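You operate a simulated robot arm through the tools that you are given. There is no shell and no other tool.

The job below is to be done with a simulated two-armed robot. You get a single attempt, and the scene is never put back.

TASK
Shelve the gauge, cap both test valves, open the red and black levers.
Fine: brass-stem gauge on the upper steel shelf; the levers beside the header; either cap on either valve; both valves end shut; keep the carpet dry.

The check looks at the end state, three seconds after you hand in, the way a careful person would. Anything else that was tipped, shoved, dropped, spilled or broken makes it a failure. Lids that push on must go on centred and level and be pressed home; caps that screw on are set level and turned clockwise until they are tight.

THE ROBOT
Two 7-joint arms with fingered hands on one trunk that stands fixed in place. Base frame: the origin is at the foot of the trunk, x ahead of it, y to its left, z up. Lengths are in cm, angles in rad, forces in N, time in s.
The left shoulder is at [8.5, 17.3, 114], the right one opposite. With the tool pointing down near the work surface each hand reaches from about 10 to 40 cm from the base axis, measured 20 degrees to its own side. Payload 3.5 kg a hand.
The tool frame of a hand sits at the grasp point between the pads (the TCP): z along the fingers, y along the line on which they close. The tips reach 3 cm beyond it. Largest opening 10.4 cm; the body of the gripper starts 3.5 cm behind the TCP. The gripper is a hand of 3 fingers: y runs from the thumb to the fingers, the wrist lies at [-1.5, -10.4, -17.8] in the tool frame, and closing takes about 1.5 s.
Orientation is told as [roll, pitch, yaw] about the base's x, y, z axes, in that order, counted from this pose: with the fingers straight down and the wrist toward the robot, the tool's x, y and z point along [0, 1, 0], [1, 0, 0] and [0, 0, -1] of the base frame.

THE INTERFACE
- The arms move only by the tool nudge_tool. It takes "left_series", "right_series" or both (then of equal length, played together; a hand with none holds still); each is a list that holds one entry, the list of rows, each a list of 7 numbers: the shift along the base's x, y, z in cm, then the turn, a rotation vector about the base's x, y, z in rad, then the opening, from 0 (shut) to 1 (fully open). In form: [[[x, y, z, rx, ry, rz, claw], ...]]. A call has 1 to 20 rows; each row is the pose to reach, as a shift and turn from the pose commanded when the call began. Each row takes 0.2 s and may step no farther than 5 cm and 0.15 rad from the row before; otherwise, or with a gripper value out of range, the whole call is refused. A pose out of reach is approached as far as the arm can. The call stops where the force on the tool passes 80 N (or 10 N more than at its start, if that is more) or the arm is blocked; 0.2 s more then pass. Each finger travels about 7.2 cm/s and halts on what it meets, pressing with about 26 N; the grip force reading is that of the motor and also rises with nothing between the fingers. The clock runs only during rows and for 0.2 s after the last one: add rows that repeat a pose to give the fingers time. It gives the time, the measured TCP pose, the force on the tool (base axes), the opening and the grip force at its end, in the units of the frame above (readings bear some noise), with the torque about the TCP (base axes, N m) and any sound that the robot's microphone picked up.
- Cameras (640 x 400 px; columns grow to the right, rows downward): "scene" is now at [18.03, 2.75, 134.29]; the picture's right is [0.31, -0.95, 0.00], its down [-0.26, -0.09, -0.96] and it looks along [0.91, 0.30, -0.28] (base axes); focal length 214 px, centre (320, 200). "left" rides on the left gripper at [-6.4, -9.4, -11.7] in its tool frame; the picture's right is [-0.72, -0.33, 0.61], its down [0.64, -0.65, 0.40] and it looks along [0.27, 0.68, 0.68] (tool axes); focal length 238 px, centre (320, 200). "right" rides on the right gripper at [6.4, -9.4, -11.7] in its tool frame; the picture's right is [-0.72, 0.33, -0.61], its down [-0.64, -0.65, 0.40] and it looks along [-0.27, 0.68, 0.68] (tool axes); focal length 238 px, centre (320, 200). There is no depth. A picture from a camera that has moved, and an enlarged one, comes with that camera's place and axes in the base frame and with its lens.
- get_image(camera): a new picture of that camera. It takes no simulated time.
- lift_body(by): slides the trunk up (or, below 0, down) by that many cm; the arms and the scene camera ride with it, the base frame stays. It gives what a move gives, with no picture.
- grasp_type(shape, hand): the hand has 3 fingers and takes this shape, open, in about a second: jaw (thumb against the fingers, like two jaws); tri (thumb and two fingers); tip (a fingertip pinch); poke (one finger out to press); point (the index stretched); flat (the hand flat); cup (the hand cupped); fist (a fist). The gripper value then closes the fingers along that shape, each until it touches; the sizes above hold for jaw. It gives what a move gives, with no picture.
- aim_head(pan, tilt): turns the head with the scene camera to pan (to the left, within 1.501 rad either way) and tilt (down, from -0.506 to 1.204), counted from straight ahead of the robot. It gives what a move gives.
- enlarge(camera, box): a new picture of the part [left, top, right, bottom] of that camera's present view, enlarged. It takes no simulated time.
- hand_in(): hands the job in; it is judged then, once.

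Places have to be worked out from the pictures, the camera data and where the tool is seen. Open the grippers and draw the arms clear of the work before you hand the job in, unless the task says otherwise.

The tools are called after "Call:" as a command line: name --argument value ..., lists and objects as JSON in quotes. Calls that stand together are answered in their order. nudge_tool: Moves the arms, as the interface text tells. Its arguments: {"type":"object","properties":{"left_series":{"type":"array"},"right_series":{"type":"array"}},"required":[]} The other tools are called the same way: lift_body (by) slides the trunk up or down; grasp_type (shape, hand) gives the hand a shape; aim_head (pan, tilt) turns the head that bears the scene camera; get_image (camera) takes a picture; enlarge (camera, box) takes an enlarged picture of a part of a camera's view; hand_in () hands the job in.

At the start:

```text
time: 0.0
left_ee_pos: [42.21, 39.38, 145.4]
left_tcp_rot: [0.0, 0.0, -0.001]
left_wrist_force: [-0.8, 0.0, -0.3]
left_torque: [0.02, -0.03, -0.04]
left_grip_width: 10.35
left_grasp_force: 0.1
left_shape: jaw
right_ee_pos: [41.0, -1.13, 141.06]
right_tcp_rot: [0.0, -0.001, 0.0]
right_wrist_force: [0.2, 0.9, -0.2]
right_torque: [0.0, -0.02, 0.01]
right_grip_width: 10.38
right_grasp_force: 0.0
right_shape: jaw
trunk travel left (down, up): [-23.8, 51.6]
head pan, tilt: [0.319, 0.279]
```

scene: 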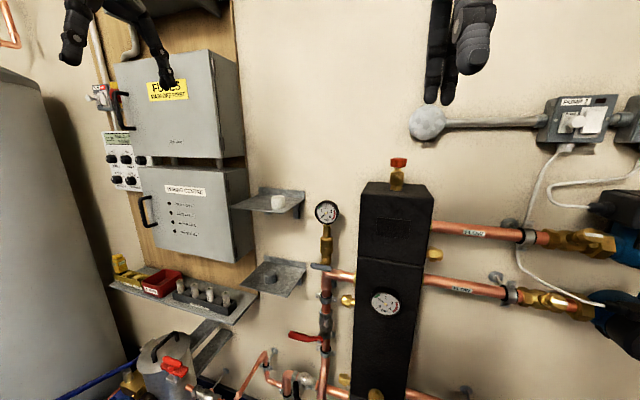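
right: 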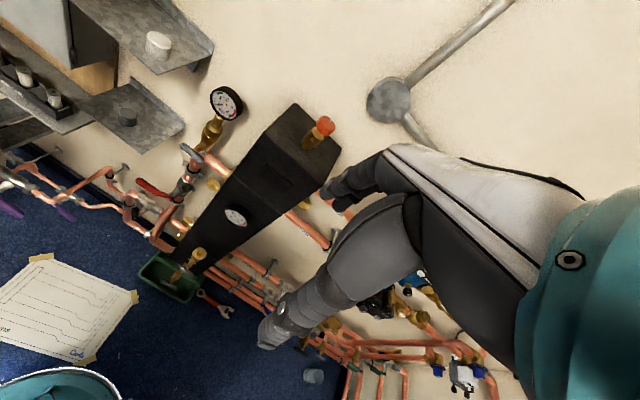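
left: 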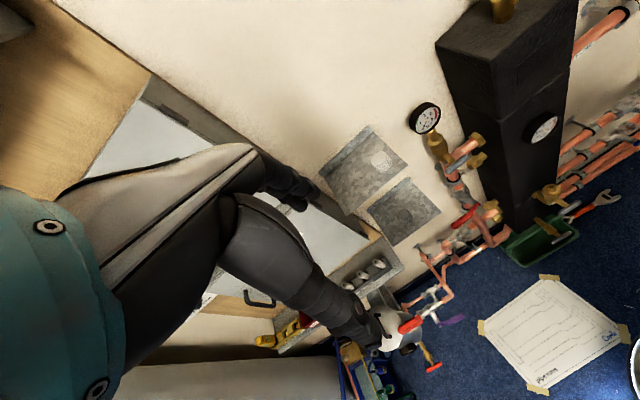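

I start by looking closely at the area around the header, shelves and gauge before moving anything.

Call:
enlarge --camera "scene" --box '[220, 150, 460, 300]'

Call:
enlarge --camera "scene" --box '[220, 250, 460, 400]'

Call:
enlarge --camera "right" --box '[80, 60, 400, 260]'

Call:
enlarge --camera "left" --box '[320, 80, 640, 280]'

```text
2.67 times, centred on (340, 225) of scene
camera zoom: at [18.03, 2.75, 134.29], right [0.31, -0.95, 0.0], down [-0.26, -0.09, -0.96], along [0.91, 0.3, -0.28], focal length 572 px, centre (267, 133)
```

zoom: 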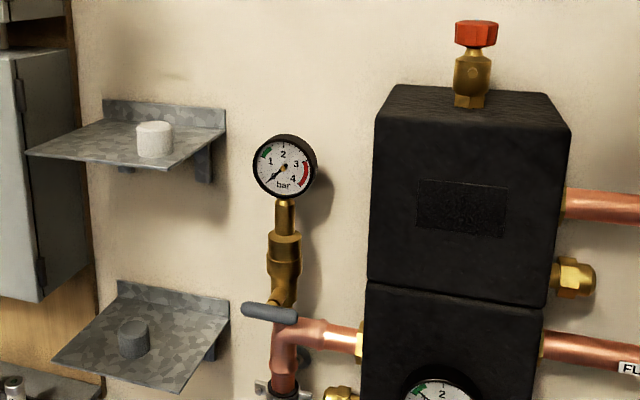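

```text
2.67 times, centred on (340, 325) of scene
camera zoom: at [18.03, 2.75, 134.29], right [0.31, -0.95, 0.0], down [-0.26, -0.09, -0.96], along [0.91, 0.3, -0.28], focal length 572 px, centre (267, -133)
```

zoom: 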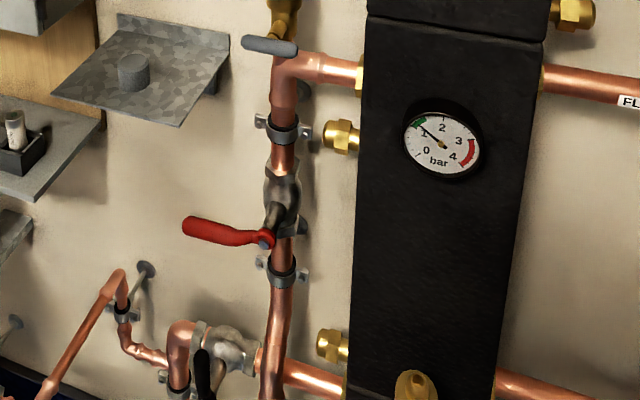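

```text
2.00 times, centred on (240, 160) of right
camera zoom: at [31.57, 5.35, 152.6], right [0.33, -0.72, 0.61], down [-0.65, -0.64, -0.4], along [0.68, -0.27, -0.68], focal length 477 px, centre (480, 280)
```

zoom: 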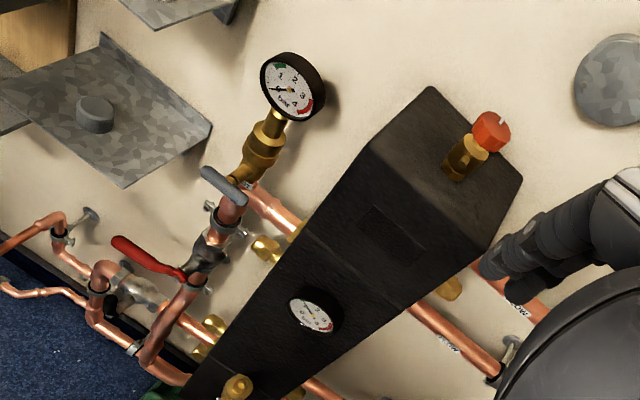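

```text
2.00 times, centred on (480, 180) of left
camera zoom: at [32.89, 33.02, 157.15], right [-0.33, -0.72, -0.61], down [-0.65, 0.64, -0.4], along [0.68, 0.27, -0.68], focal length 477 px, centre (0, 240)
```

zoom: 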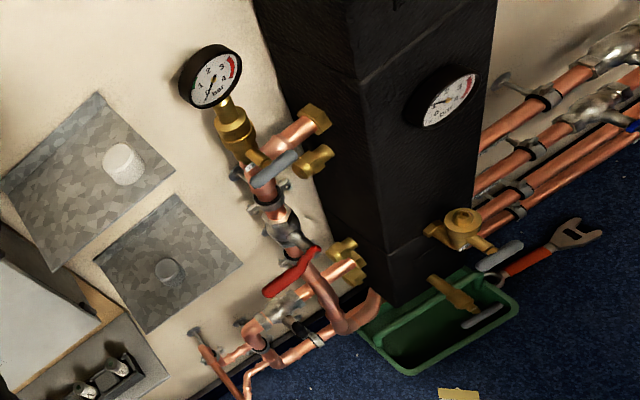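

The gauge stands on a brass stem on a valve with a grey handle, the caps are on the two steel shelves, and there is another grey-handled valve low on the header. I tilt the head down to see the lower part.

Call:
aim_head --pan 0.25 --tilt 0.75

Call:
get_image --camera "scene"

```text
time: 0.9
left_ee_pos: [42.19, 39.44, 145.55]
left_tcp_rot: [0.0, -0.001, 0.001]
left_wrist_force: [-0.1, -0.1, 0.2]
left_torque: [-0.01, 0.01, 0.0]
left_grip_width: 10.35
left_grasp_force: 0.0
left_shape: jaw
right_ee_pos: [41.1, -1.06, 140.91]
right_tcp_rot: [0.001, 0.002, -0.001]
right_wrist_force: [0.5, -0.5, 0.0]
right_torque: [0.03, -0.04, 0.0]
right_grip_width: 10.38
right_grasp_force: 0.0
right_shape: jaw
trunk travel left (down, up): [-23.8, 51.6]
head pan, tilt: [0.25, 0.75]
```

```text
taken
camera scene: at [17.2, 1.86, 130.06], right [0.25, -0.97, 0.0], down [-0.66, -0.17, -0.73], along [0.71, 0.18, -0.68], focal length 214 px, centre (320, 200)
```

scene: 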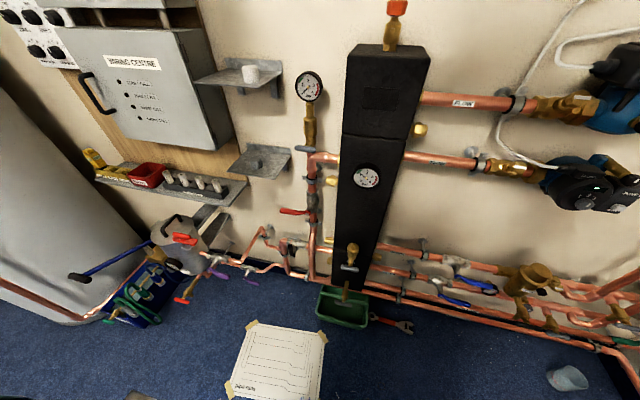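

Call:
enlarge --camera "scene" --box '[290, 140, 450, 240]'

Call:
enlarge --camera "scene" --box '[290, 230, 450, 330]'

Call:
enlarge --camera "scene" --box '[180, 190, 340, 290]'

Call:
enlarge --camera "scene" --box '[220, 310, 348, 390]'

Call:
enlarge --camera "scene" --box '[200, 50, 360, 150]'

```text
4.00 times, centred on (370, 190) of scene
camera zoom: at [17.2, 1.86, 130.06], right [0.25, -0.97, 0.0], down [-0.66, -0.17, -0.73], along [0.71, 0.18, -0.68], focal length 858 px, centre (120, 240)
```

zoom: 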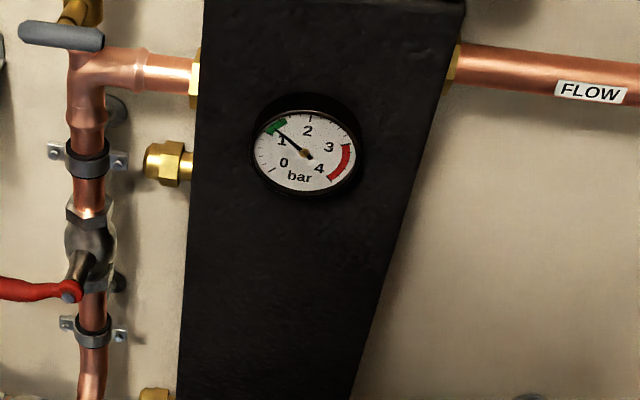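

```text
4.00 times, centred on (370, 280) of scene
camera zoom: at [17.2, 1.86, 130.06], right [0.25, -0.97, 0.0], down [-0.66, -0.17, -0.73], along [0.71, 0.18, -0.68], focal length 858 px, centre (120, -120)
```

zoom: 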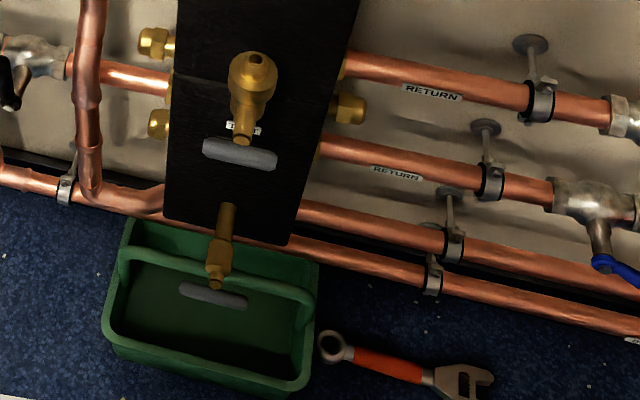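

```text
4.00 times, centred on (260, 240) of scene
camera zoom: at [17.2, 1.86, 130.06], right [0.25, -0.97, 0.0], down [-0.66, -0.17, -0.73], along [0.71, 0.18, -0.68], focal length 858 px, centre (560, 40)
```

zoom: 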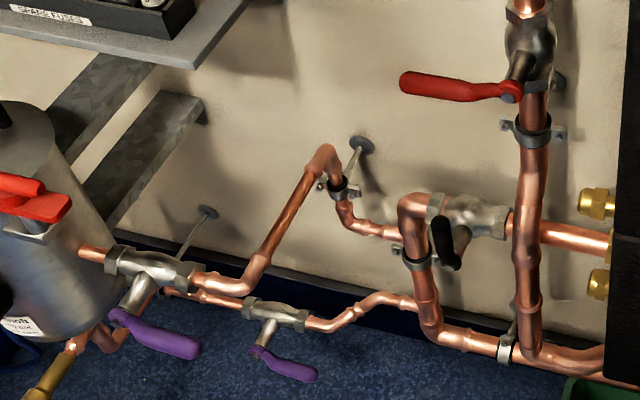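

```text
5.00 times, centred on (284, 350) of scene
camera zoom: at [17.2, 1.86, 130.06], right [0.25, -0.97, 0.0], down [-0.66, -0.17, -0.73], along [0.71, 0.18, -0.68], focal length 1072 px, centre (500, -550)
```

zoom: 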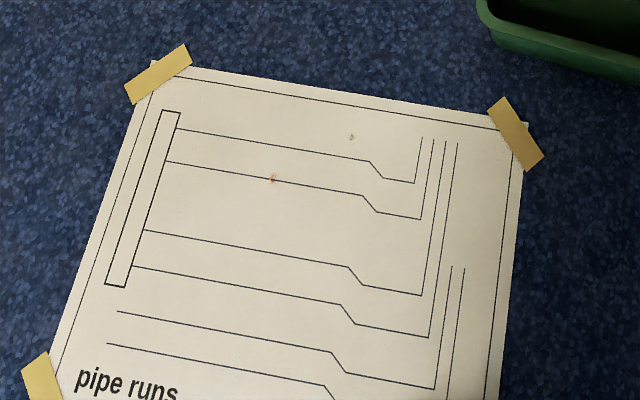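

```text
4.00 times, centred on (280, 100) of scene
camera zoom: at [17.2, 1.86, 130.06], right [0.25, -0.97, 0.0], down [-0.66, -0.17, -0.73], along [0.71, 0.18, -0.68], focal length 858 px, centre (480, 600)
```

zoom: 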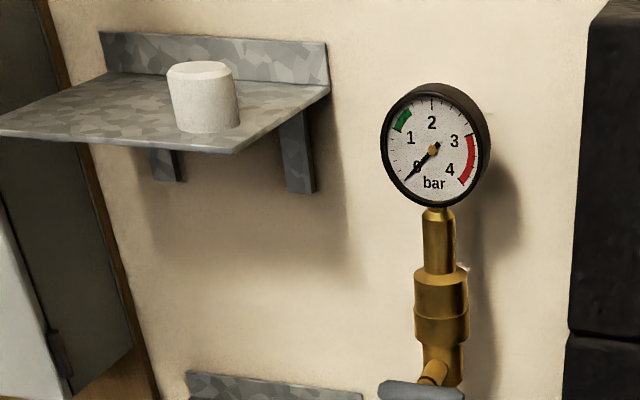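

From several views I judge the gauge at about (73, 19, 114), the white cap near (69, 32, 117), the grey cap near (70, 37, 90), and an open upward-pointing test valve low on the header near (60, 1, 68). The hands are well clear of the wall, so I lower the trunk to look closer at the lower part.

Call:
lift_body --by -20

Call:
aim_head --pan 0.2 --tilt 0.6

Call:
get_image --camera "scene"

Call:
get_image --camera "left"

Call:
get_image --camera "right"

```text
time: 3.1
left_ee_pos: [56.86, 39.49, 116.16]
left_tcp_rot: [0.0, 0.239, 0.0]
left_wrist_force: [0.4, -0.4, 0.9]
left_torque: [0.05, -0.01, 0.01]
left_grip_width: 10.37
left_grasp_force: 0.0
left_shape: jaw
right_ee_pos: [47.84, -1.08, 117.32]
right_tcp_rot: [0.0, 0.118, 0.001]
right_wrist_force: [0.5, -0.2, -0.1]
right_torque: [0.03, -0.03, 0.03]
right_grip_width: 10.36
right_grasp_force: 0.1
right_shape: jaw
trunk travel left (down, up): [-3.8, 71.6]
head pan, tilt: [0.25, 0.75]
```

```text
time: 3.8
left_ee_pos: [56.86, 39.33, 116.02]
left_tcp_rot: [0.0, 0.24, 0.001]
left_wrist_force: [0.6, -0.7, -0.5]
left_torque: [0.05, -0.03, -0.03]
left_grip_width: 10.35
left_grasp_force: 0.1
left_shape: jaw
right_ee_pos: [47.83, -1.09, 117.35]
right_tcp_rot: [-0.001, 0.12, 0.001]
right_wrist_force: [0.3, -0.2, -0.4]
right_torque: [-0.03, -0.04, -0.01]
right_grip_width: 10.37
right_grasp_force: 0.0
right_shape: jaw
trunk travel left (down, up): [-3.8, 71.6]
head pan, tilt: [0.201, 0.6]
```

```text
taken
camera scene: at [28.87, 1.57, 110.27], right [0.2, -0.98, 0.0], down [-0.55, -0.11, -0.82], along [0.81, 0.16, -0.57], focal length 214 px, centre (320, 200)
```

scene: 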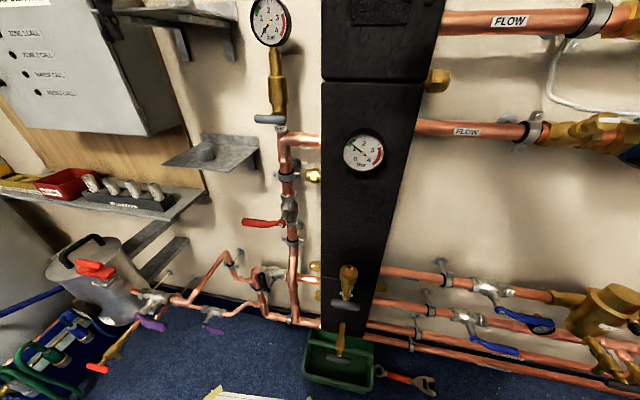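

```text
taken
camera left: at [50.6, 33.02, 129.71], right [-0.46, -0.72, -0.52], down [-0.73, 0.64, -0.24], along [0.5, 0.27, -0.82], focal length 238 px, centre (320, 200)
```

left: 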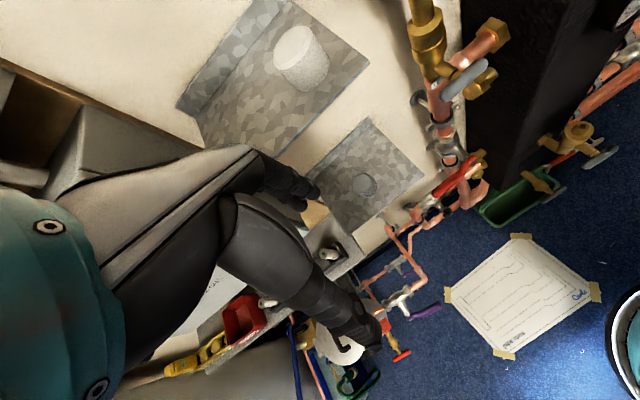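

```text
taken
camera right: at [39.91, 5.35, 129.93], right [0.4, -0.72, 0.57], down [-0.7, -0.64, -0.32], along [0.6, -0.27, -0.75], focal length 238 px, centre (320, 200)
```

right: 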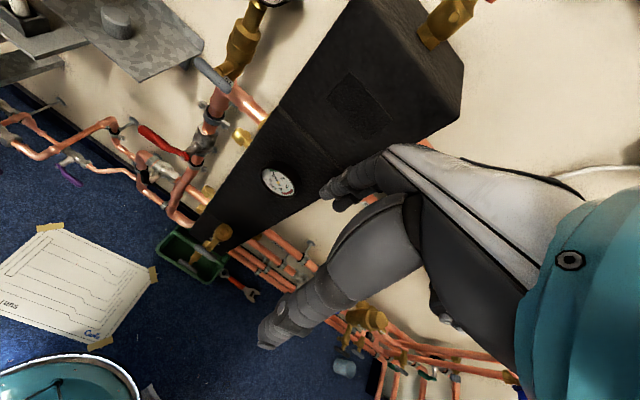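

The trunk leans forward as it lowers, and the hands are still clear. I enlarge the lower valve, the levers and the caps.

Call:
enlarge --camera "scene" --box '[300, 250, 396, 310]'

Call:
enlarge --camera "scene" --box '[296, 300, 408, 370]'

Call:
enlarge --camera "scene" --box '[210, 200, 338, 280]'

Call:
enlarge --camera "scene" --box '[210, 250, 338, 330]'

Call:
enlarge --camera "scene" --box '[220, 70, 348, 150]'

Call:
enlarge --camera "left" --box '[200, 0, 420, 138]'

Call:
enlarge --camera "left" --box '[380, 0, 540, 100]'

Call:
enlarge --camera "left" --box '[480, 100, 640, 200]'

```text
6.67 times, centred on (348, 280) of scene
camera zoom: at [28.87, 1.57, 110.27], right [0.2, -0.98, 0.0], down [-0.55, -0.11, -0.82], along [0.81, 0.16, -0.57], focal length 1430 px, centre (133, -333)
```

zoom: 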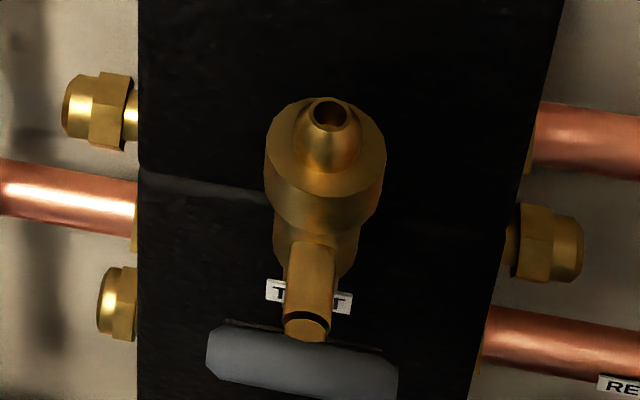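

```text
5.71 times, centred on (352, 335) of scene
camera zoom: at [28.87, 1.57, 110.27], right [0.2, -0.98, 0.0], down [-0.55, -0.11, -0.82], along [0.81, 0.16, -0.57], focal length 1226 px, centre (137, -571)
```

zoom: 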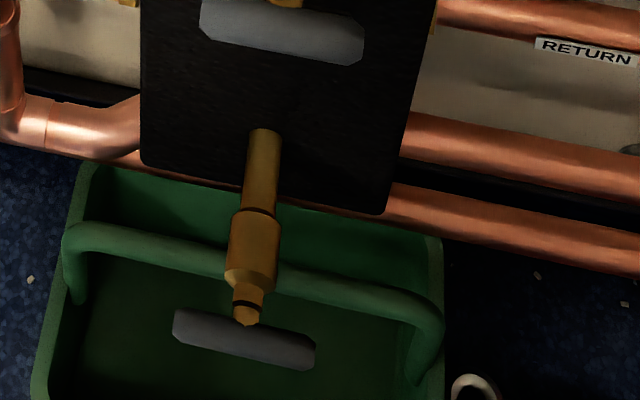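

```text
5.00 times, centred on (274, 240) of scene
camera zoom: at [28.87, 1.57, 110.27], right [0.2, -0.98, 0.0], down [-0.55, -0.11, -0.82], along [0.81, 0.16, -0.57], focal length 1072 px, centre (550, 0)
```

zoom: 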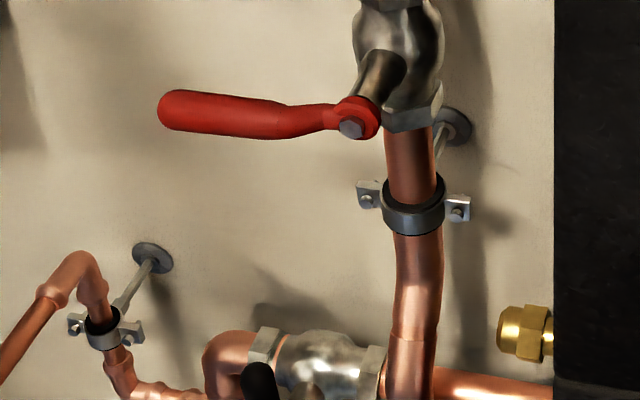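

```text
5.00 times, centred on (274, 290) of scene
camera zoom: at [28.87, 1.57, 110.27], right [0.2, -0.98, 0.0], down [-0.55, -0.11, -0.82], along [0.81, 0.16, -0.57], focal length 1072 px, centre (550, -250)
```

zoom: 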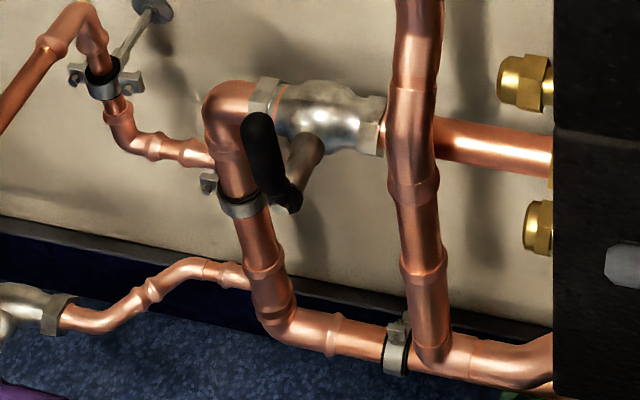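

```text
5.00 times, centred on (284, 110) of scene
camera zoom: at [28.87, 1.57, 110.27], right [0.2, -0.98, 0.0], down [-0.55, -0.11, -0.82], along [0.81, 0.16, -0.57], focal length 1072 px, centre (500, 650)
```

zoom: 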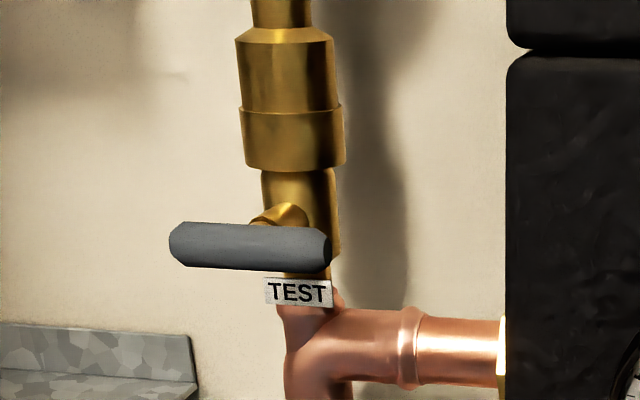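

```text
2.90 times, centred on (310, 69) of left
camera zoom: at [50.6, 33.02, 129.71], right [-0.46, -0.72, -0.52], down [-0.73, 0.64, -0.24], along [0.5, 0.27, -0.82], focal length 691 px, centre (349, 580)
```

zoom: 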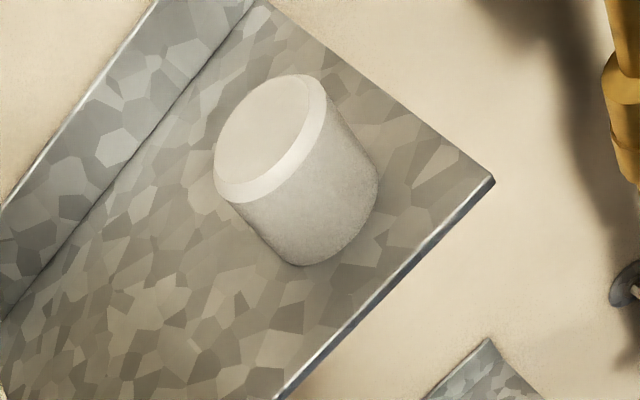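

```text
4.00 times, centred on (460, 50) of left
camera zoom: at [50.6, 33.02, 129.71], right [-0.46, -0.72, -0.52], down [-0.73, 0.64, -0.24], along [0.5, 0.27, -0.82], focal length 953 px, centre (-240, 800)
```

zoom: 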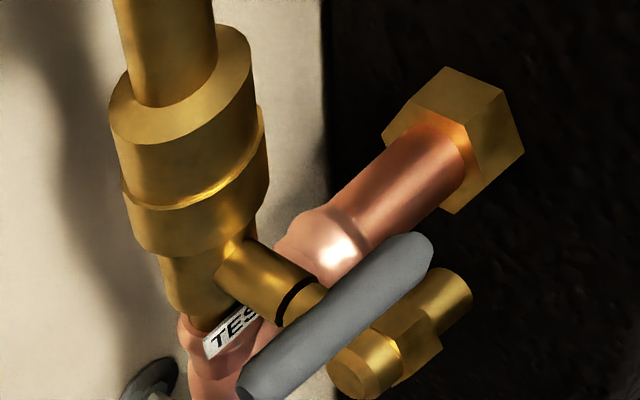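

```text
4.00 times, centred on (560, 150) of left
camera zoom: at [50.6, 33.02, 129.71], right [-0.46, -0.72, -0.52], down [-0.73, 0.64, -0.24], along [0.5, 0.27, -0.82], focal length 953 px, centre (-640, 400)
```

zoom: 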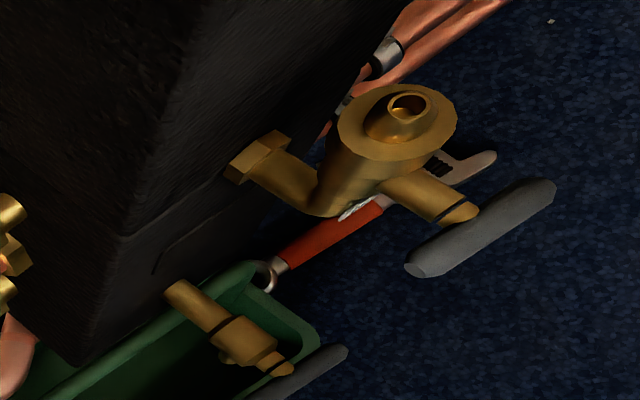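

The lower valve labelled TEST has a bare nipple and the upper one carries the gauge; both grey bars are crosswise, which means shut. Now I turn the left hand to point forward (fingers closing sideways) while backing off a little, well clear of the shelves.

Call:
nudge_tool --left_series '[[[-0.5, -0.3, 0, 0.0723, -0.0922, -0.0922, 1], [-1, -0.6, 0, 0.1447, -0.1844, -0.1844, 1], [-1.5, -0.9, 0, 0.217, -0.2766, -0.2766, 1], [-2, -1.2, 0, 0.2893, -0.3688, -0.3688, 1], [-2.5, -1.5, 0, 0.3617, -0.461, -0.461, 1], [-3, -1.8, 0, 0.434, -0.5532, -0.5532, 1], [-3.5, -2.1, 0, 0.5063, -0.6454, -0.6454, 1], [-4, -2.4, 0, 0.5787, -0.7376, -0.7376, 1], [-4.5, -2.7, 0, 0.651, -0.8298, -0.8298, 1], [-5, -3, 0, 0.7233, -0.922, -0.922, 1], [-5.5, -3.3, 0, 0.7957, -1.0142, -1.0142, 1], [-6, -3.6, 0, 0.868, -1.1064, -1.1064, 1], [-6.5, -3.9, 0, 0.9403, -1.1986, -1.1986, 1], [-7, -4.2, 0, 1.0127, -1.2908, -1.2908, 1], [-7, -4.5, 0, 1.085, -1.383, -1.383, 1]]]'

Call:
get_image --camera "left"

Call:
get_image --camera "scene"

```text
time: 7.0
left_ee_pos: [49.77, 34.86, 116.08]
left_tcp_rot: [1.571, 0.0, -1.569]
left_wrist_force: [-0.1, 0.2, -0.6]
left_torque: [-0.02, 0.0, 0.01]
left_grip_width: 10.37
left_grasp_force: 0.0
left_shape: jaw
right_ee_pos: [47.87, -1.08, 117.35]
right_tcp_rot: [0.0, 0.118, 0.001]
right_wrist_force: [0.4, -0.1, -0.5]
right_torque: [-0.03, 0.01, -0.02]
right_grip_width: 10.37
right_grasp_force: 0.2
right_shape: jaw
trunk travel left (down, up): [-3.8, 71.6]
head pan, tilt: [0.201, 0.6]
```

```text
taken
camera left: at [38.21, 44.34, 109.71], right [0.61, 0.33, -0.72], down [0.4, 0.65, 0.64], along [0.68, -0.68, 0.27], focal length 238 px, centre (320, 200)
```

left: 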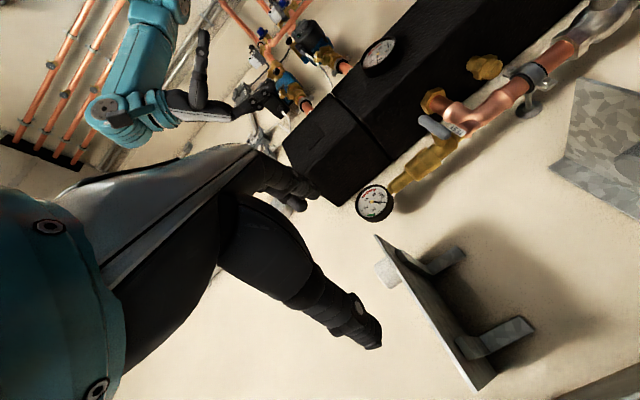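

```text
taken
camera scene: at [28.88, 1.58, 110.27], right [0.2, -0.98, 0.0], down [-0.55, -0.11, -0.82], along [0.81, 0.16, -0.57], focal length 214 px, centre (320, 200)
```

scene: 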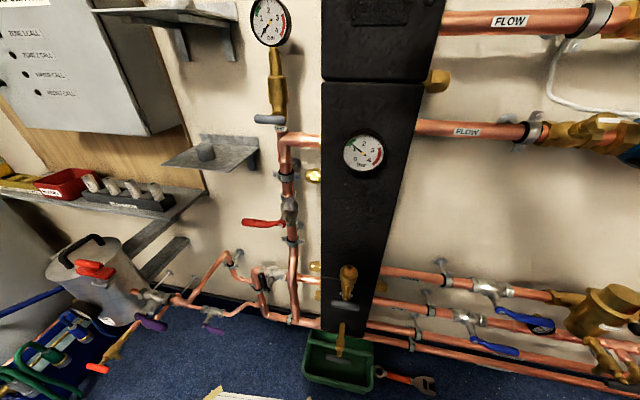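

The left hand now points forward. I raise the head to watch the gauge, shelf and left hand together.

Call:
aim_head --pan 0.45 --tilt 0.15

Call:
get_image --camera "scene"

Call:
enlarge --camera "left" --box '[300, 20, 620, 220]'

```text
time: 7.9
left_ee_pos: [49.79, 34.79, 116.16]
left_tcp_rot: [1.57, -0.002, -1.566]
left_wrist_force: [0.4, 0.2, -0.1]
left_torque: [-0.01, -0.02, -0.01]
left_grip_width: 10.39
left_grasp_force: 0.1
left_shape: jaw
right_ee_pos: [47.84, -1.07, 117.24]
right_tcp_rot: [0.0, 0.12, -0.001]
right_wrist_force: [0.3, 0.2, -0.2]
right_torque: [0.03, 0.03, -0.02]
right_grip_width: 10.37
right_grasp_force: 0.1
right_shape: jaw
trunk travel left (down, up): [-3.8, 71.6]
head pan, tilt: [0.45, 0.15]
```

```text
taken
camera scene: at [28.56, 3.84, 114.42], right [0.43, -0.9, 0.0], down [-0.14, -0.07, -0.99], along [0.89, 0.43, -0.15], focal length 214 px, centre (320, 200)
```

scene: 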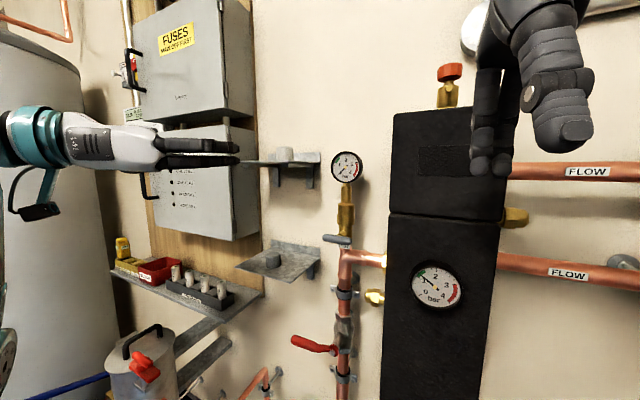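

```text
2.00 times, centred on (460, 120) of left
camera zoom: at [38.18, 44.31, 109.74], right [0.61, 0.33, -0.72], down [0.4, 0.66, 0.64], along [0.68, -0.68, 0.27], focal length 477 px, centre (40, 360)
```

zoom: 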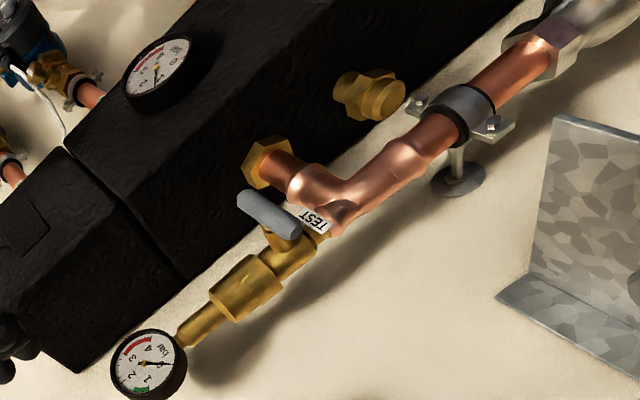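

I enlarge the gauge and shelf in this view to pin down positions.

Call:
enlarge --camera "scene" --box '[230, 140, 390, 240]'

Call:
enlarge --camera "scene" --box '[220, 210, 380, 310]'

```text
4.00 times, centred on (310, 190) of scene
camera zoom: at [28.56, 3.84, 114.42], right [0.43, -0.9, 0.0], down [-0.14, -0.07, -0.99], along [0.89, 0.43, -0.15], focal length 858 px, centre (360, 240)
```

zoom: 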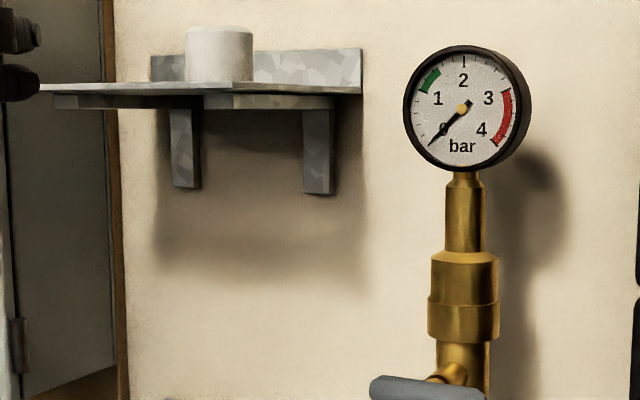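

```text
4.00 times, centred on (300, 260) of scene
camera zoom: at [28.56, 3.84, 114.42], right [0.43, -0.9, 0.0], down [-0.14, -0.07, -0.99], along [0.89, 0.43, -0.15], focal length 858 px, centre (400, -40)
```

zoom: 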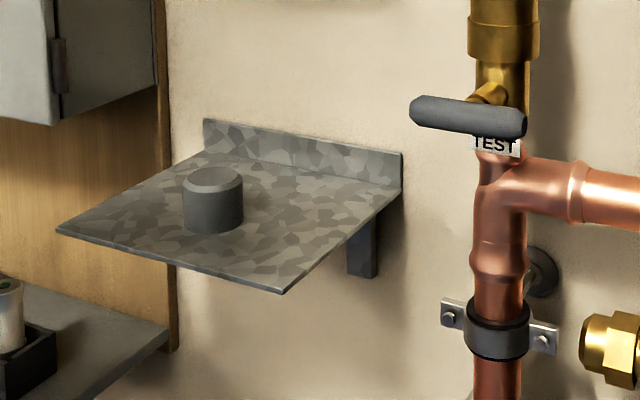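

The stem axis comes out at about (73.2, 19.0), the bare stem running from z 106.3 to 111. I bring the left hand in front of it at stem height, still 15 cm short, with the fingers partly closed.

Call:
nudge_tool --left_series '[[[1, -4, -2, 0, 0, 0, 0.8], [2, -8, -4, 0, 0, 0, 0.65], [4, -12, -6, 0, 0, 0, 0.65], [6, -15.8, -7.8, 0, 0, 0, 0.65], [8, -15.8, -7.8, 0, 0, 0, 0.65]]]'

Call:
get_image --camera "left"

Call:
get_image --camera "scene"

```text
time: 9.1
left_ee_pos: [57.88, 19.09, 108.57]
left_tcp_rot: [1.57, -0.001, -1.57]
left_wrist_force: [0.0, 0.0, -0.4]
left_torque: [0.01, 0.0, -0.05]
left_grip_width: 6.83
left_grasp_force: 0.1
left_shape: jaw
right_ee_pos: [47.85, -1.07, 117.31]
right_tcp_rot: [0.002, 0.12, 0.0]
right_wrist_force: [0.2, -1.0, -0.1]
right_torque: [-0.01, 0.03, 0.0]
right_grip_width: 10.36
right_grasp_force: 0.0
right_shape: jaw
trunk travel left (down, up): [-3.8, 71.6]
head pan, tilt: [0.45, 0.15]
```

```text
taken
camera left: at [46.33, 28.51, 102.2], right [0.61, 0.33, -0.72], down [0.4, 0.65, 0.64], along [0.68, -0.68, 0.27], focal length 238 px, centre (320, 200)
```

left: 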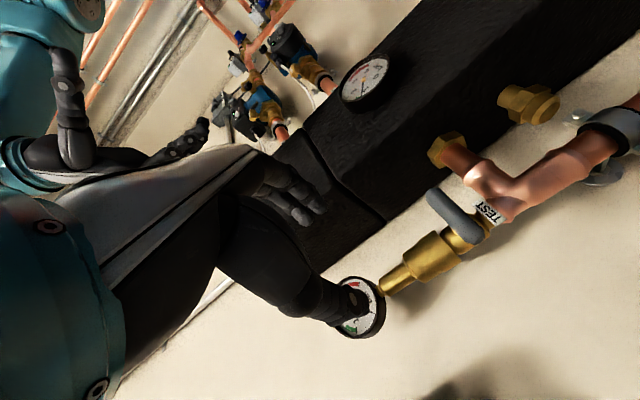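

```text
taken
camera scene: at [28.57, 3.83, 114.42], right [0.44, -0.9, 0.0], down [-0.13, -0.07, -0.99], along [0.89, 0.43, -0.15], focal length 214 px, centre (320, 200)
```

scene: 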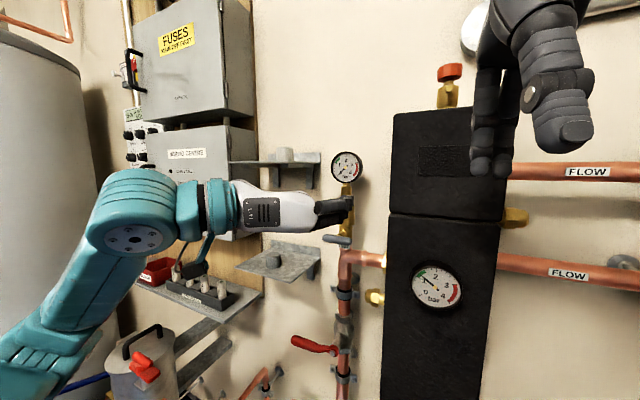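

The new left view confirms the stem at y ≈ 19.0, in line with the fingers. I advance 11 cm and check.

Call:
nudge_tool --left_series '[[[3, 0, 0, 0, 0, 0, 0.65], [6, 0, 0, 0, 0, 0, 0.65], [9, 0, 0, 0, 0, 0, 0.65], [11, 0, 0, 0, 0, 0, 0.65]]]'

Call:
get_image --camera "left"

Call:
enlarge --camera "scene" --box '[230, 120, 422, 240]'

```text
time: 10.1
left_ee_pos: [68.8, 19.07, 108.49]
left_tcp_rot: [1.571, 0.0, -1.568]
left_wrist_force: [0.5, 0.9, -0.1]
left_torque: [0.0, 0.0, 0.03]
left_grip_width: 6.79
left_grasp_force: 0.0
left_shape: jaw
right_ee_pos: [47.86, -1.08, 117.34]
right_tcp_rot: [0.001, 0.119, 0.001]
right_wrist_force: [-0.6, 0.2, 0.1]
right_torque: [0.0, -0.01, 0.01]
right_grip_width: 10.38
right_grasp_force: 0.1
right_shape: jaw
trunk travel left (down, up): [-3.8, 71.6]
head pan, tilt: [0.45, 0.15]
```

```text
taken
camera left: at [57.29, 28.47, 102.04], right [0.61, 0.33, -0.72], down [0.4, 0.65, 0.64], along [0.68, -0.68, 0.27], focal length 238 px, centre (320, 200)
```

left: 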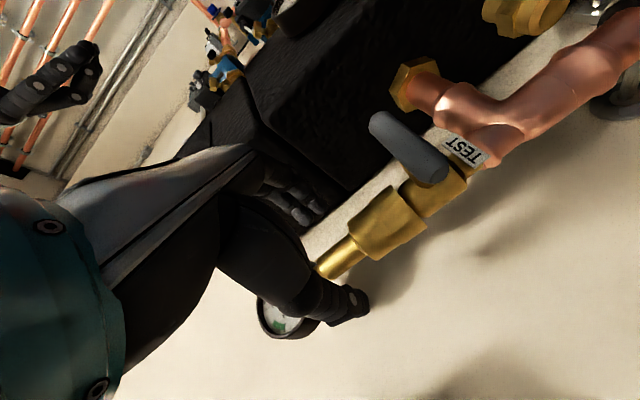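

```text
3.33 times, centred on (326, 180) of scene
camera zoom: at [28.57, 3.85, 114.42], right [0.44, -0.9, 0.0], down [-0.13, -0.07, -0.99], along [0.89, 0.43, -0.15], focal length 715 px, centre (300, 267)
```

zoom: 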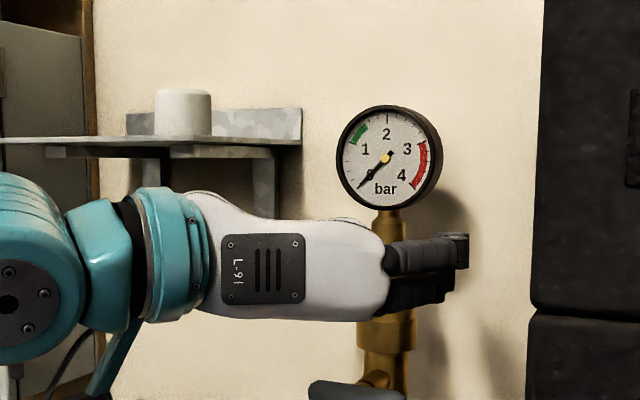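

The fingers sit just below the dial, a little low on the stem, so I raise 0.8 cm and advance the last 4.4 cm.

Call:
nudge_tool --left_series '[[[0, 0, 0.8, 0, 0, 0, 0.65], [2.2, 0, 0.8, 0, 0, 0, 0.65], [4.4, 0, 0.8, 0, 0, 0, 0.65], [4.4, 0, 0.8, 0, 0, 0, 0.65]]]'

Call:
get_image --camera "left"

Call:
enlarge --camera "scene" --box '[230, 120, 422, 240]'

```text
time: 11.1
left_ee_pos: [73.37, 19.03, 109.17]
left_tcp_rot: [1.568, -0.001, -1.568]
left_wrist_force: [0.5, -1.1, 0.0]
left_torque: [0.0, -0.03, 0.0]
left_grip_width: 6.79
left_grasp_force: 0.3
left_shape: jaw
right_ee_pos: [47.78, -1.18, 117.36]
right_tcp_rot: [0.0, 0.119, 0.0]
right_wrist_force: [-0.1, 0.1, 0.1]
right_torque: [0.0, -0.02, -0.01]
right_grip_width: 10.36
right_grasp_force: 0.1
right_shape: jaw
trunk travel left (down, up): [-3.8, 71.6]
head pan, tilt: [0.45, 0.15]
```

```text
taken
camera left: at [61.75, 28.41, 102.76], right [0.61, 0.33, -0.72], down [0.4, 0.65, 0.64], along [0.68, -0.68, 0.27], focal length 238 px, centre (320, 200)
```

left: 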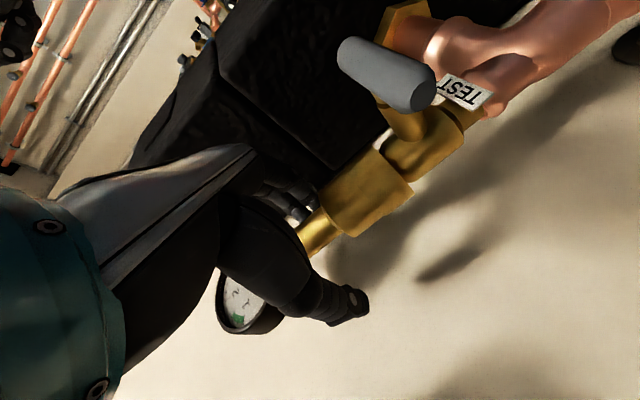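

```text
3.33 times, centred on (326, 180) of scene
camera zoom: at [28.56, 3.84, 114.43], right [0.44, -0.9, 0.0], down [-0.13, -0.07, -0.99], along [0.89, 0.43, -0.15], focal length 715 px, centre (300, 267)
```

zoom: 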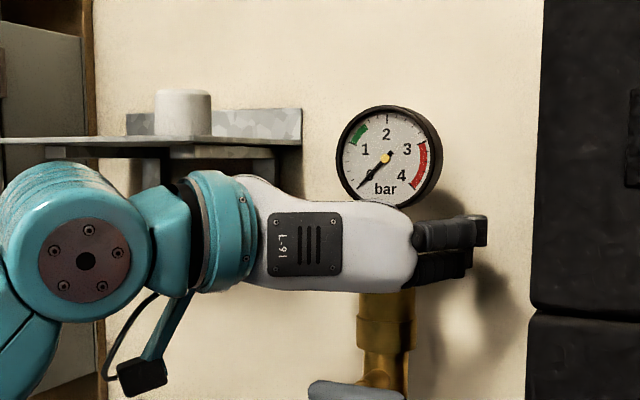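

The stem is between the fingers and nothing touches. I close on the stem.

Call:
nudge_tool --left_series '[[[0, 0, 0, 0, 0, 0, 0.4], [0, 0, 0, 0, 0, 0, 0.15], [0, 0, 0, 0, 0, 0, 0.0], [0, 0, 0, 0, 0, 0, 0], [0, 0, 0, 0, 0, 0, 0], [0, 0, 0, 0, 0, 0, 0]]]'

Call:
get_image --camera "left"

Call:
enlarge --camera "scene" --box '[230, 120, 422, 240]'

```text
time: 12.5
left_ee_pos: [73.3, 18.97, 109.16]
left_tcp_rot: [1.571, -0.002, -1.569]
left_wrist_force: [1.0, 0.4, 1.4]
left_torque: [-0.06, 0.01, 0.03]
left_grip_width: 0.15
left_grasp_force: 26.4
left_shape: jaw
right_ee_pos: [47.82, -1.11, 117.28]
right_tcp_rot: [-0.002, 0.119, -0.001]
right_wrist_force: [0.9, -0.1, -0.2]
right_torque: [0.02, -0.02, -0.03]
right_grip_width: 10.39
right_grasp_force: 0.0
right_shape: jaw
trunk travel left (down, up): [-3.8, 71.6]
head pan, tilt: [0.45, 0.15]
```

```text
taken
camera left: at [61.73, 28.42, 102.77], right [0.61, 0.33, -0.72], down [0.4, 0.65, 0.64], along [0.68, -0.68, 0.27], focal length 238 px, centre (320, 200)
```

left: 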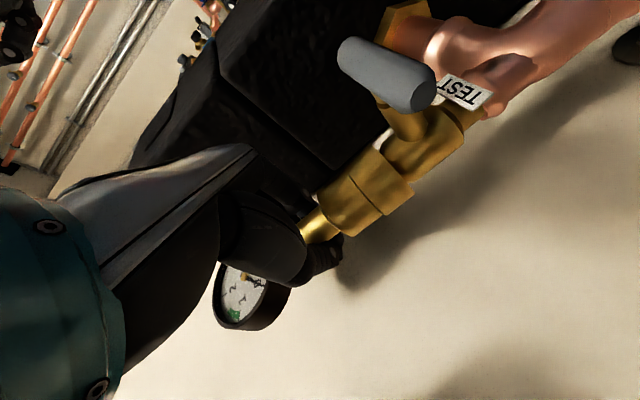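

```text
3.33 times, centred on (326, 180) of scene
camera zoom: at [28.55, 3.85, 114.43], right [0.44, -0.9, 0.0], down [-0.13, -0.07, -0.99], along [0.89, 0.43, -0.15], focal length 715 px, centre (300, 267)
```

zoom: 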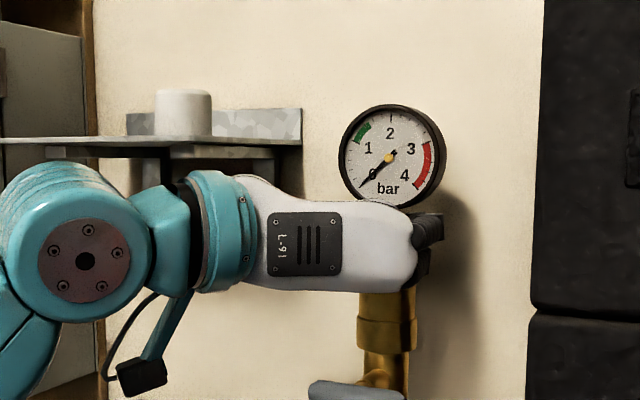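

The width reads almost shut although the dial shifted slightly, so I look closely at whether the stem is really held.

Call:
enlarge --camera "left" --box '[200, 140, 420, 340]'

Call:
enlarge --camera "scene" --box '[310, 140, 390, 240]'

Call:
get_image --camera "right"

```text
2.00 times, centred on (310, 240) of left
camera zoom: at [61.73, 28.42, 102.77], right [0.61, 0.33, -0.72], down [0.4, 0.65, 0.64], along [0.68, -0.68, 0.27], focal length 477 px, centre (340, 120)
```

zoom: 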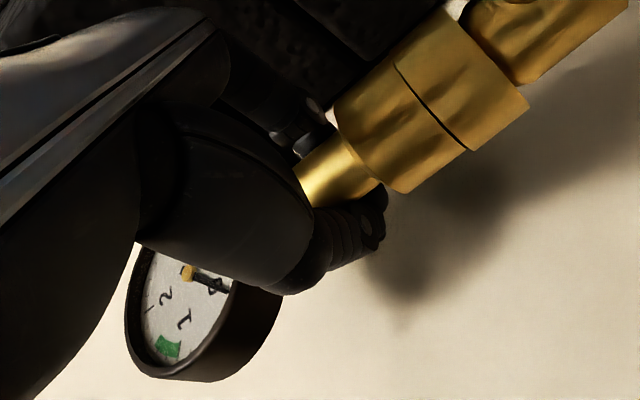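

```text
4.00 times, centred on (350, 190) of scene
camera zoom: at [28.55, 3.85, 114.43], right [0.44, -0.9, 0.0], down [-0.13, -0.07, -0.99], along [0.89, 0.43, -0.15], focal length 858 px, centre (200, 240)
```

zoom: 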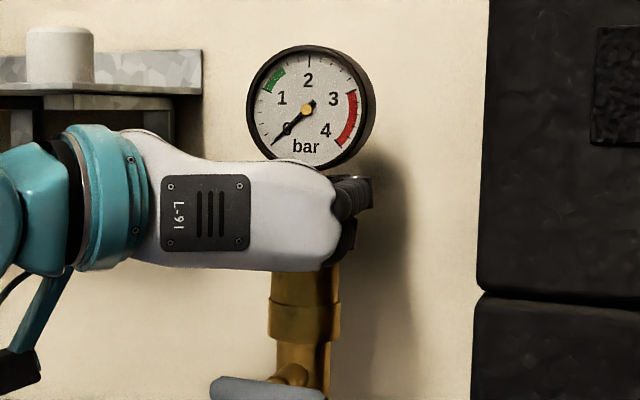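

```text
taken
camera right: at [39.91, 5.36, 129.93], right [0.4, -0.72, 0.57], down [-0.7, -0.64, -0.32], along [0.6, -0.27, -0.75], focal length 238 px, centre (320, 200)
```

right: 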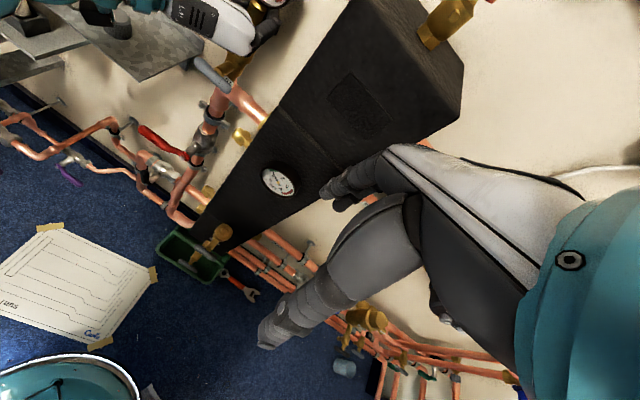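

The fingers wrap the stem and the dial moved slightly with them, so the grasp seems real. I lift gently by 0.6 cm and watch the force and the joint line.

Call:
nudge_tool --left_series '[[[0, 0, 0.2, 0, 0, 0, 0], [0, 0, 0.4, 0, 0, 0, 0], [0, 0, 0.6, 0, 0, 0, 0], [0, 0, 0.6, 0, 0, 0, 0]]]'

Call:
enlarge --camera "left" --box '[200, 140, 420, 340]'

Call:
enlarge --camera "scene" --box '[310, 140, 390, 240]'

```text
time: 13.5
left_ee_pos: [73.5, 19.0, 109.87]
left_tcp_rot: [1.569, -0.002, -1.57]
left_wrist_force: [0.1, 0.0, -3.5]
left_torque: [-0.01, 0.0, -0.01]
left_grip_width: 0.16
left_grasp_force: 26.1
left_shape: jaw
right_ee_pos: [48.04, -1.11, 117.43]
right_tcp_rot: [-0.001, 0.119, 0.0]
right_wrist_force: [-0.4, -0.5, -0.3]
right_torque: [-0.03, -0.05, -0.06]
right_grip_width: 10.37
right_grasp_force: 0.1
right_shape: jaw
trunk travel left (down, up): [-3.8, 71.6]
head pan, tilt: [0.45, 0.15]
```

```text
2.00 times, centred on (310, 240) of left
camera zoom: at [61.72, 28.43, 103.35], right [0.61, 0.33, -0.72], down [0.4, 0.65, 0.64], along [0.68, -0.68, 0.27], focal length 477 px, centre (340, 120)
```

zoom: 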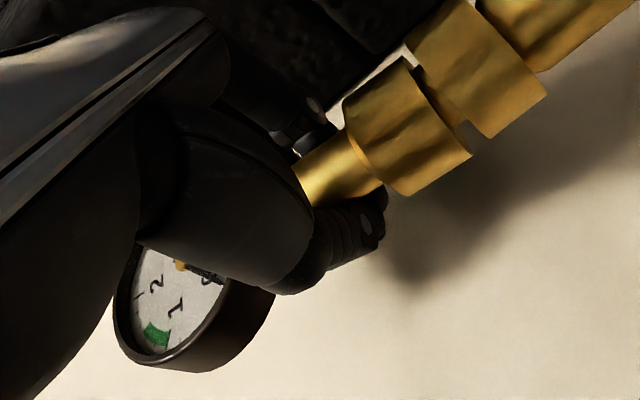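

```text
4.00 times, centred on (350, 190) of scene
camera zoom: at [28.59, 3.85, 114.41], right [0.44, -0.9, 0.0], down [-0.13, -0.07, -0.99], along [0.89, 0.43, -0.15], focal length 858 px, centre (200, 240)
```

zoom: 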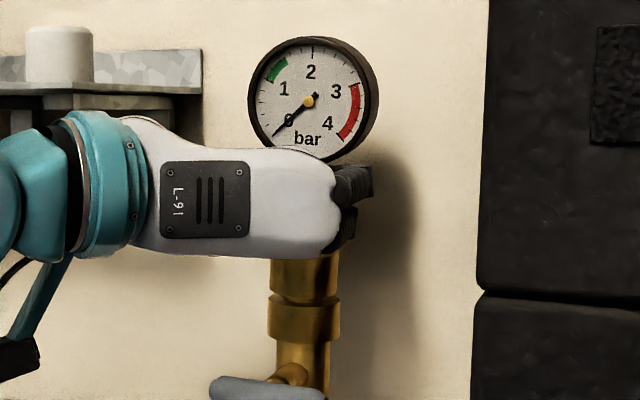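

The gauge came free with only about 3.5 N, its own weight, and no water. I lift it straight up 17 cm to clear the nipple and the shelf height.

Call:
nudge_tool --left_series '[[[0, 0, 1, 0, 0, 0, 0], [0, 0, 2, 0, 0, 0, 0], [0, 0, 4, 0, 0, 0, 0], [0, 0, 6, 0, 0, 0, 0], [0, 0, 8.5, 0, 0, 0, 0], [0, 0, 11, 0, 0, 0, 0], [0, 0, 13.5, 0, 0, 0, 0], [0, 0, 16, 0, 0, 0, 0], [0, 0, 17, 0, 0, 0, 0], [0, 0, 17, 0, 0, 0, 0]]]'

Call:
get_image --camera "scene"

Call:
get_image --camera "left"

```text
time: 15.7
left_ee_pos: [73.26, 19.14, 126.8]
left_tcp_rot: [1.569, -0.001, -1.569]
left_wrist_force: [-0.7, -0.4, -3.0]
left_torque: [0.01, -0.04, -0.01]
left_grip_width: 0.13
left_grasp_force: 25.8
left_shape: jaw
right_ee_pos: [47.95, -1.21, 117.33]
right_tcp_rot: [-0.001, 0.118, 0.001]
right_wrist_force: [0.4, 0.4, -0.1]
right_torque: [-0.04, 0.0, 0.0]
right_grip_width: 10.33
right_grasp_force: 0.1
right_shape: jaw
trunk travel left (down, up): [-3.8, 71.6]
head pan, tilt: [0.45, 0.15]
```

```text
taken
camera scene: at [28.59, 3.86, 114.41], right [0.44, -0.9, 0.0], down [-0.13, -0.07, -0.99], along [0.89, 0.43, -0.15], focal length 214 px, centre (320, 200)
```

scene: 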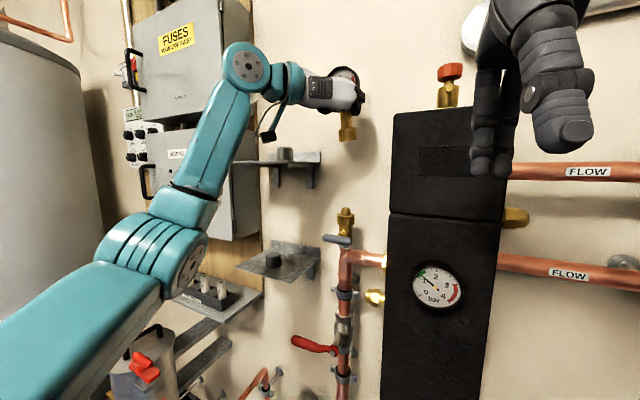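

```text
taken
camera left: at [61.7, 28.57, 120.36], right [0.61, 0.33, -0.72], down [0.4, 0.65, 0.64], along [0.68, -0.68, 0.27], focal length 238 px, centre (320, 200)
```

left: 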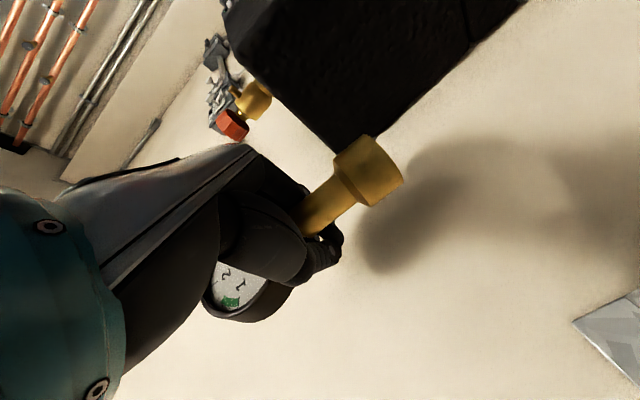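

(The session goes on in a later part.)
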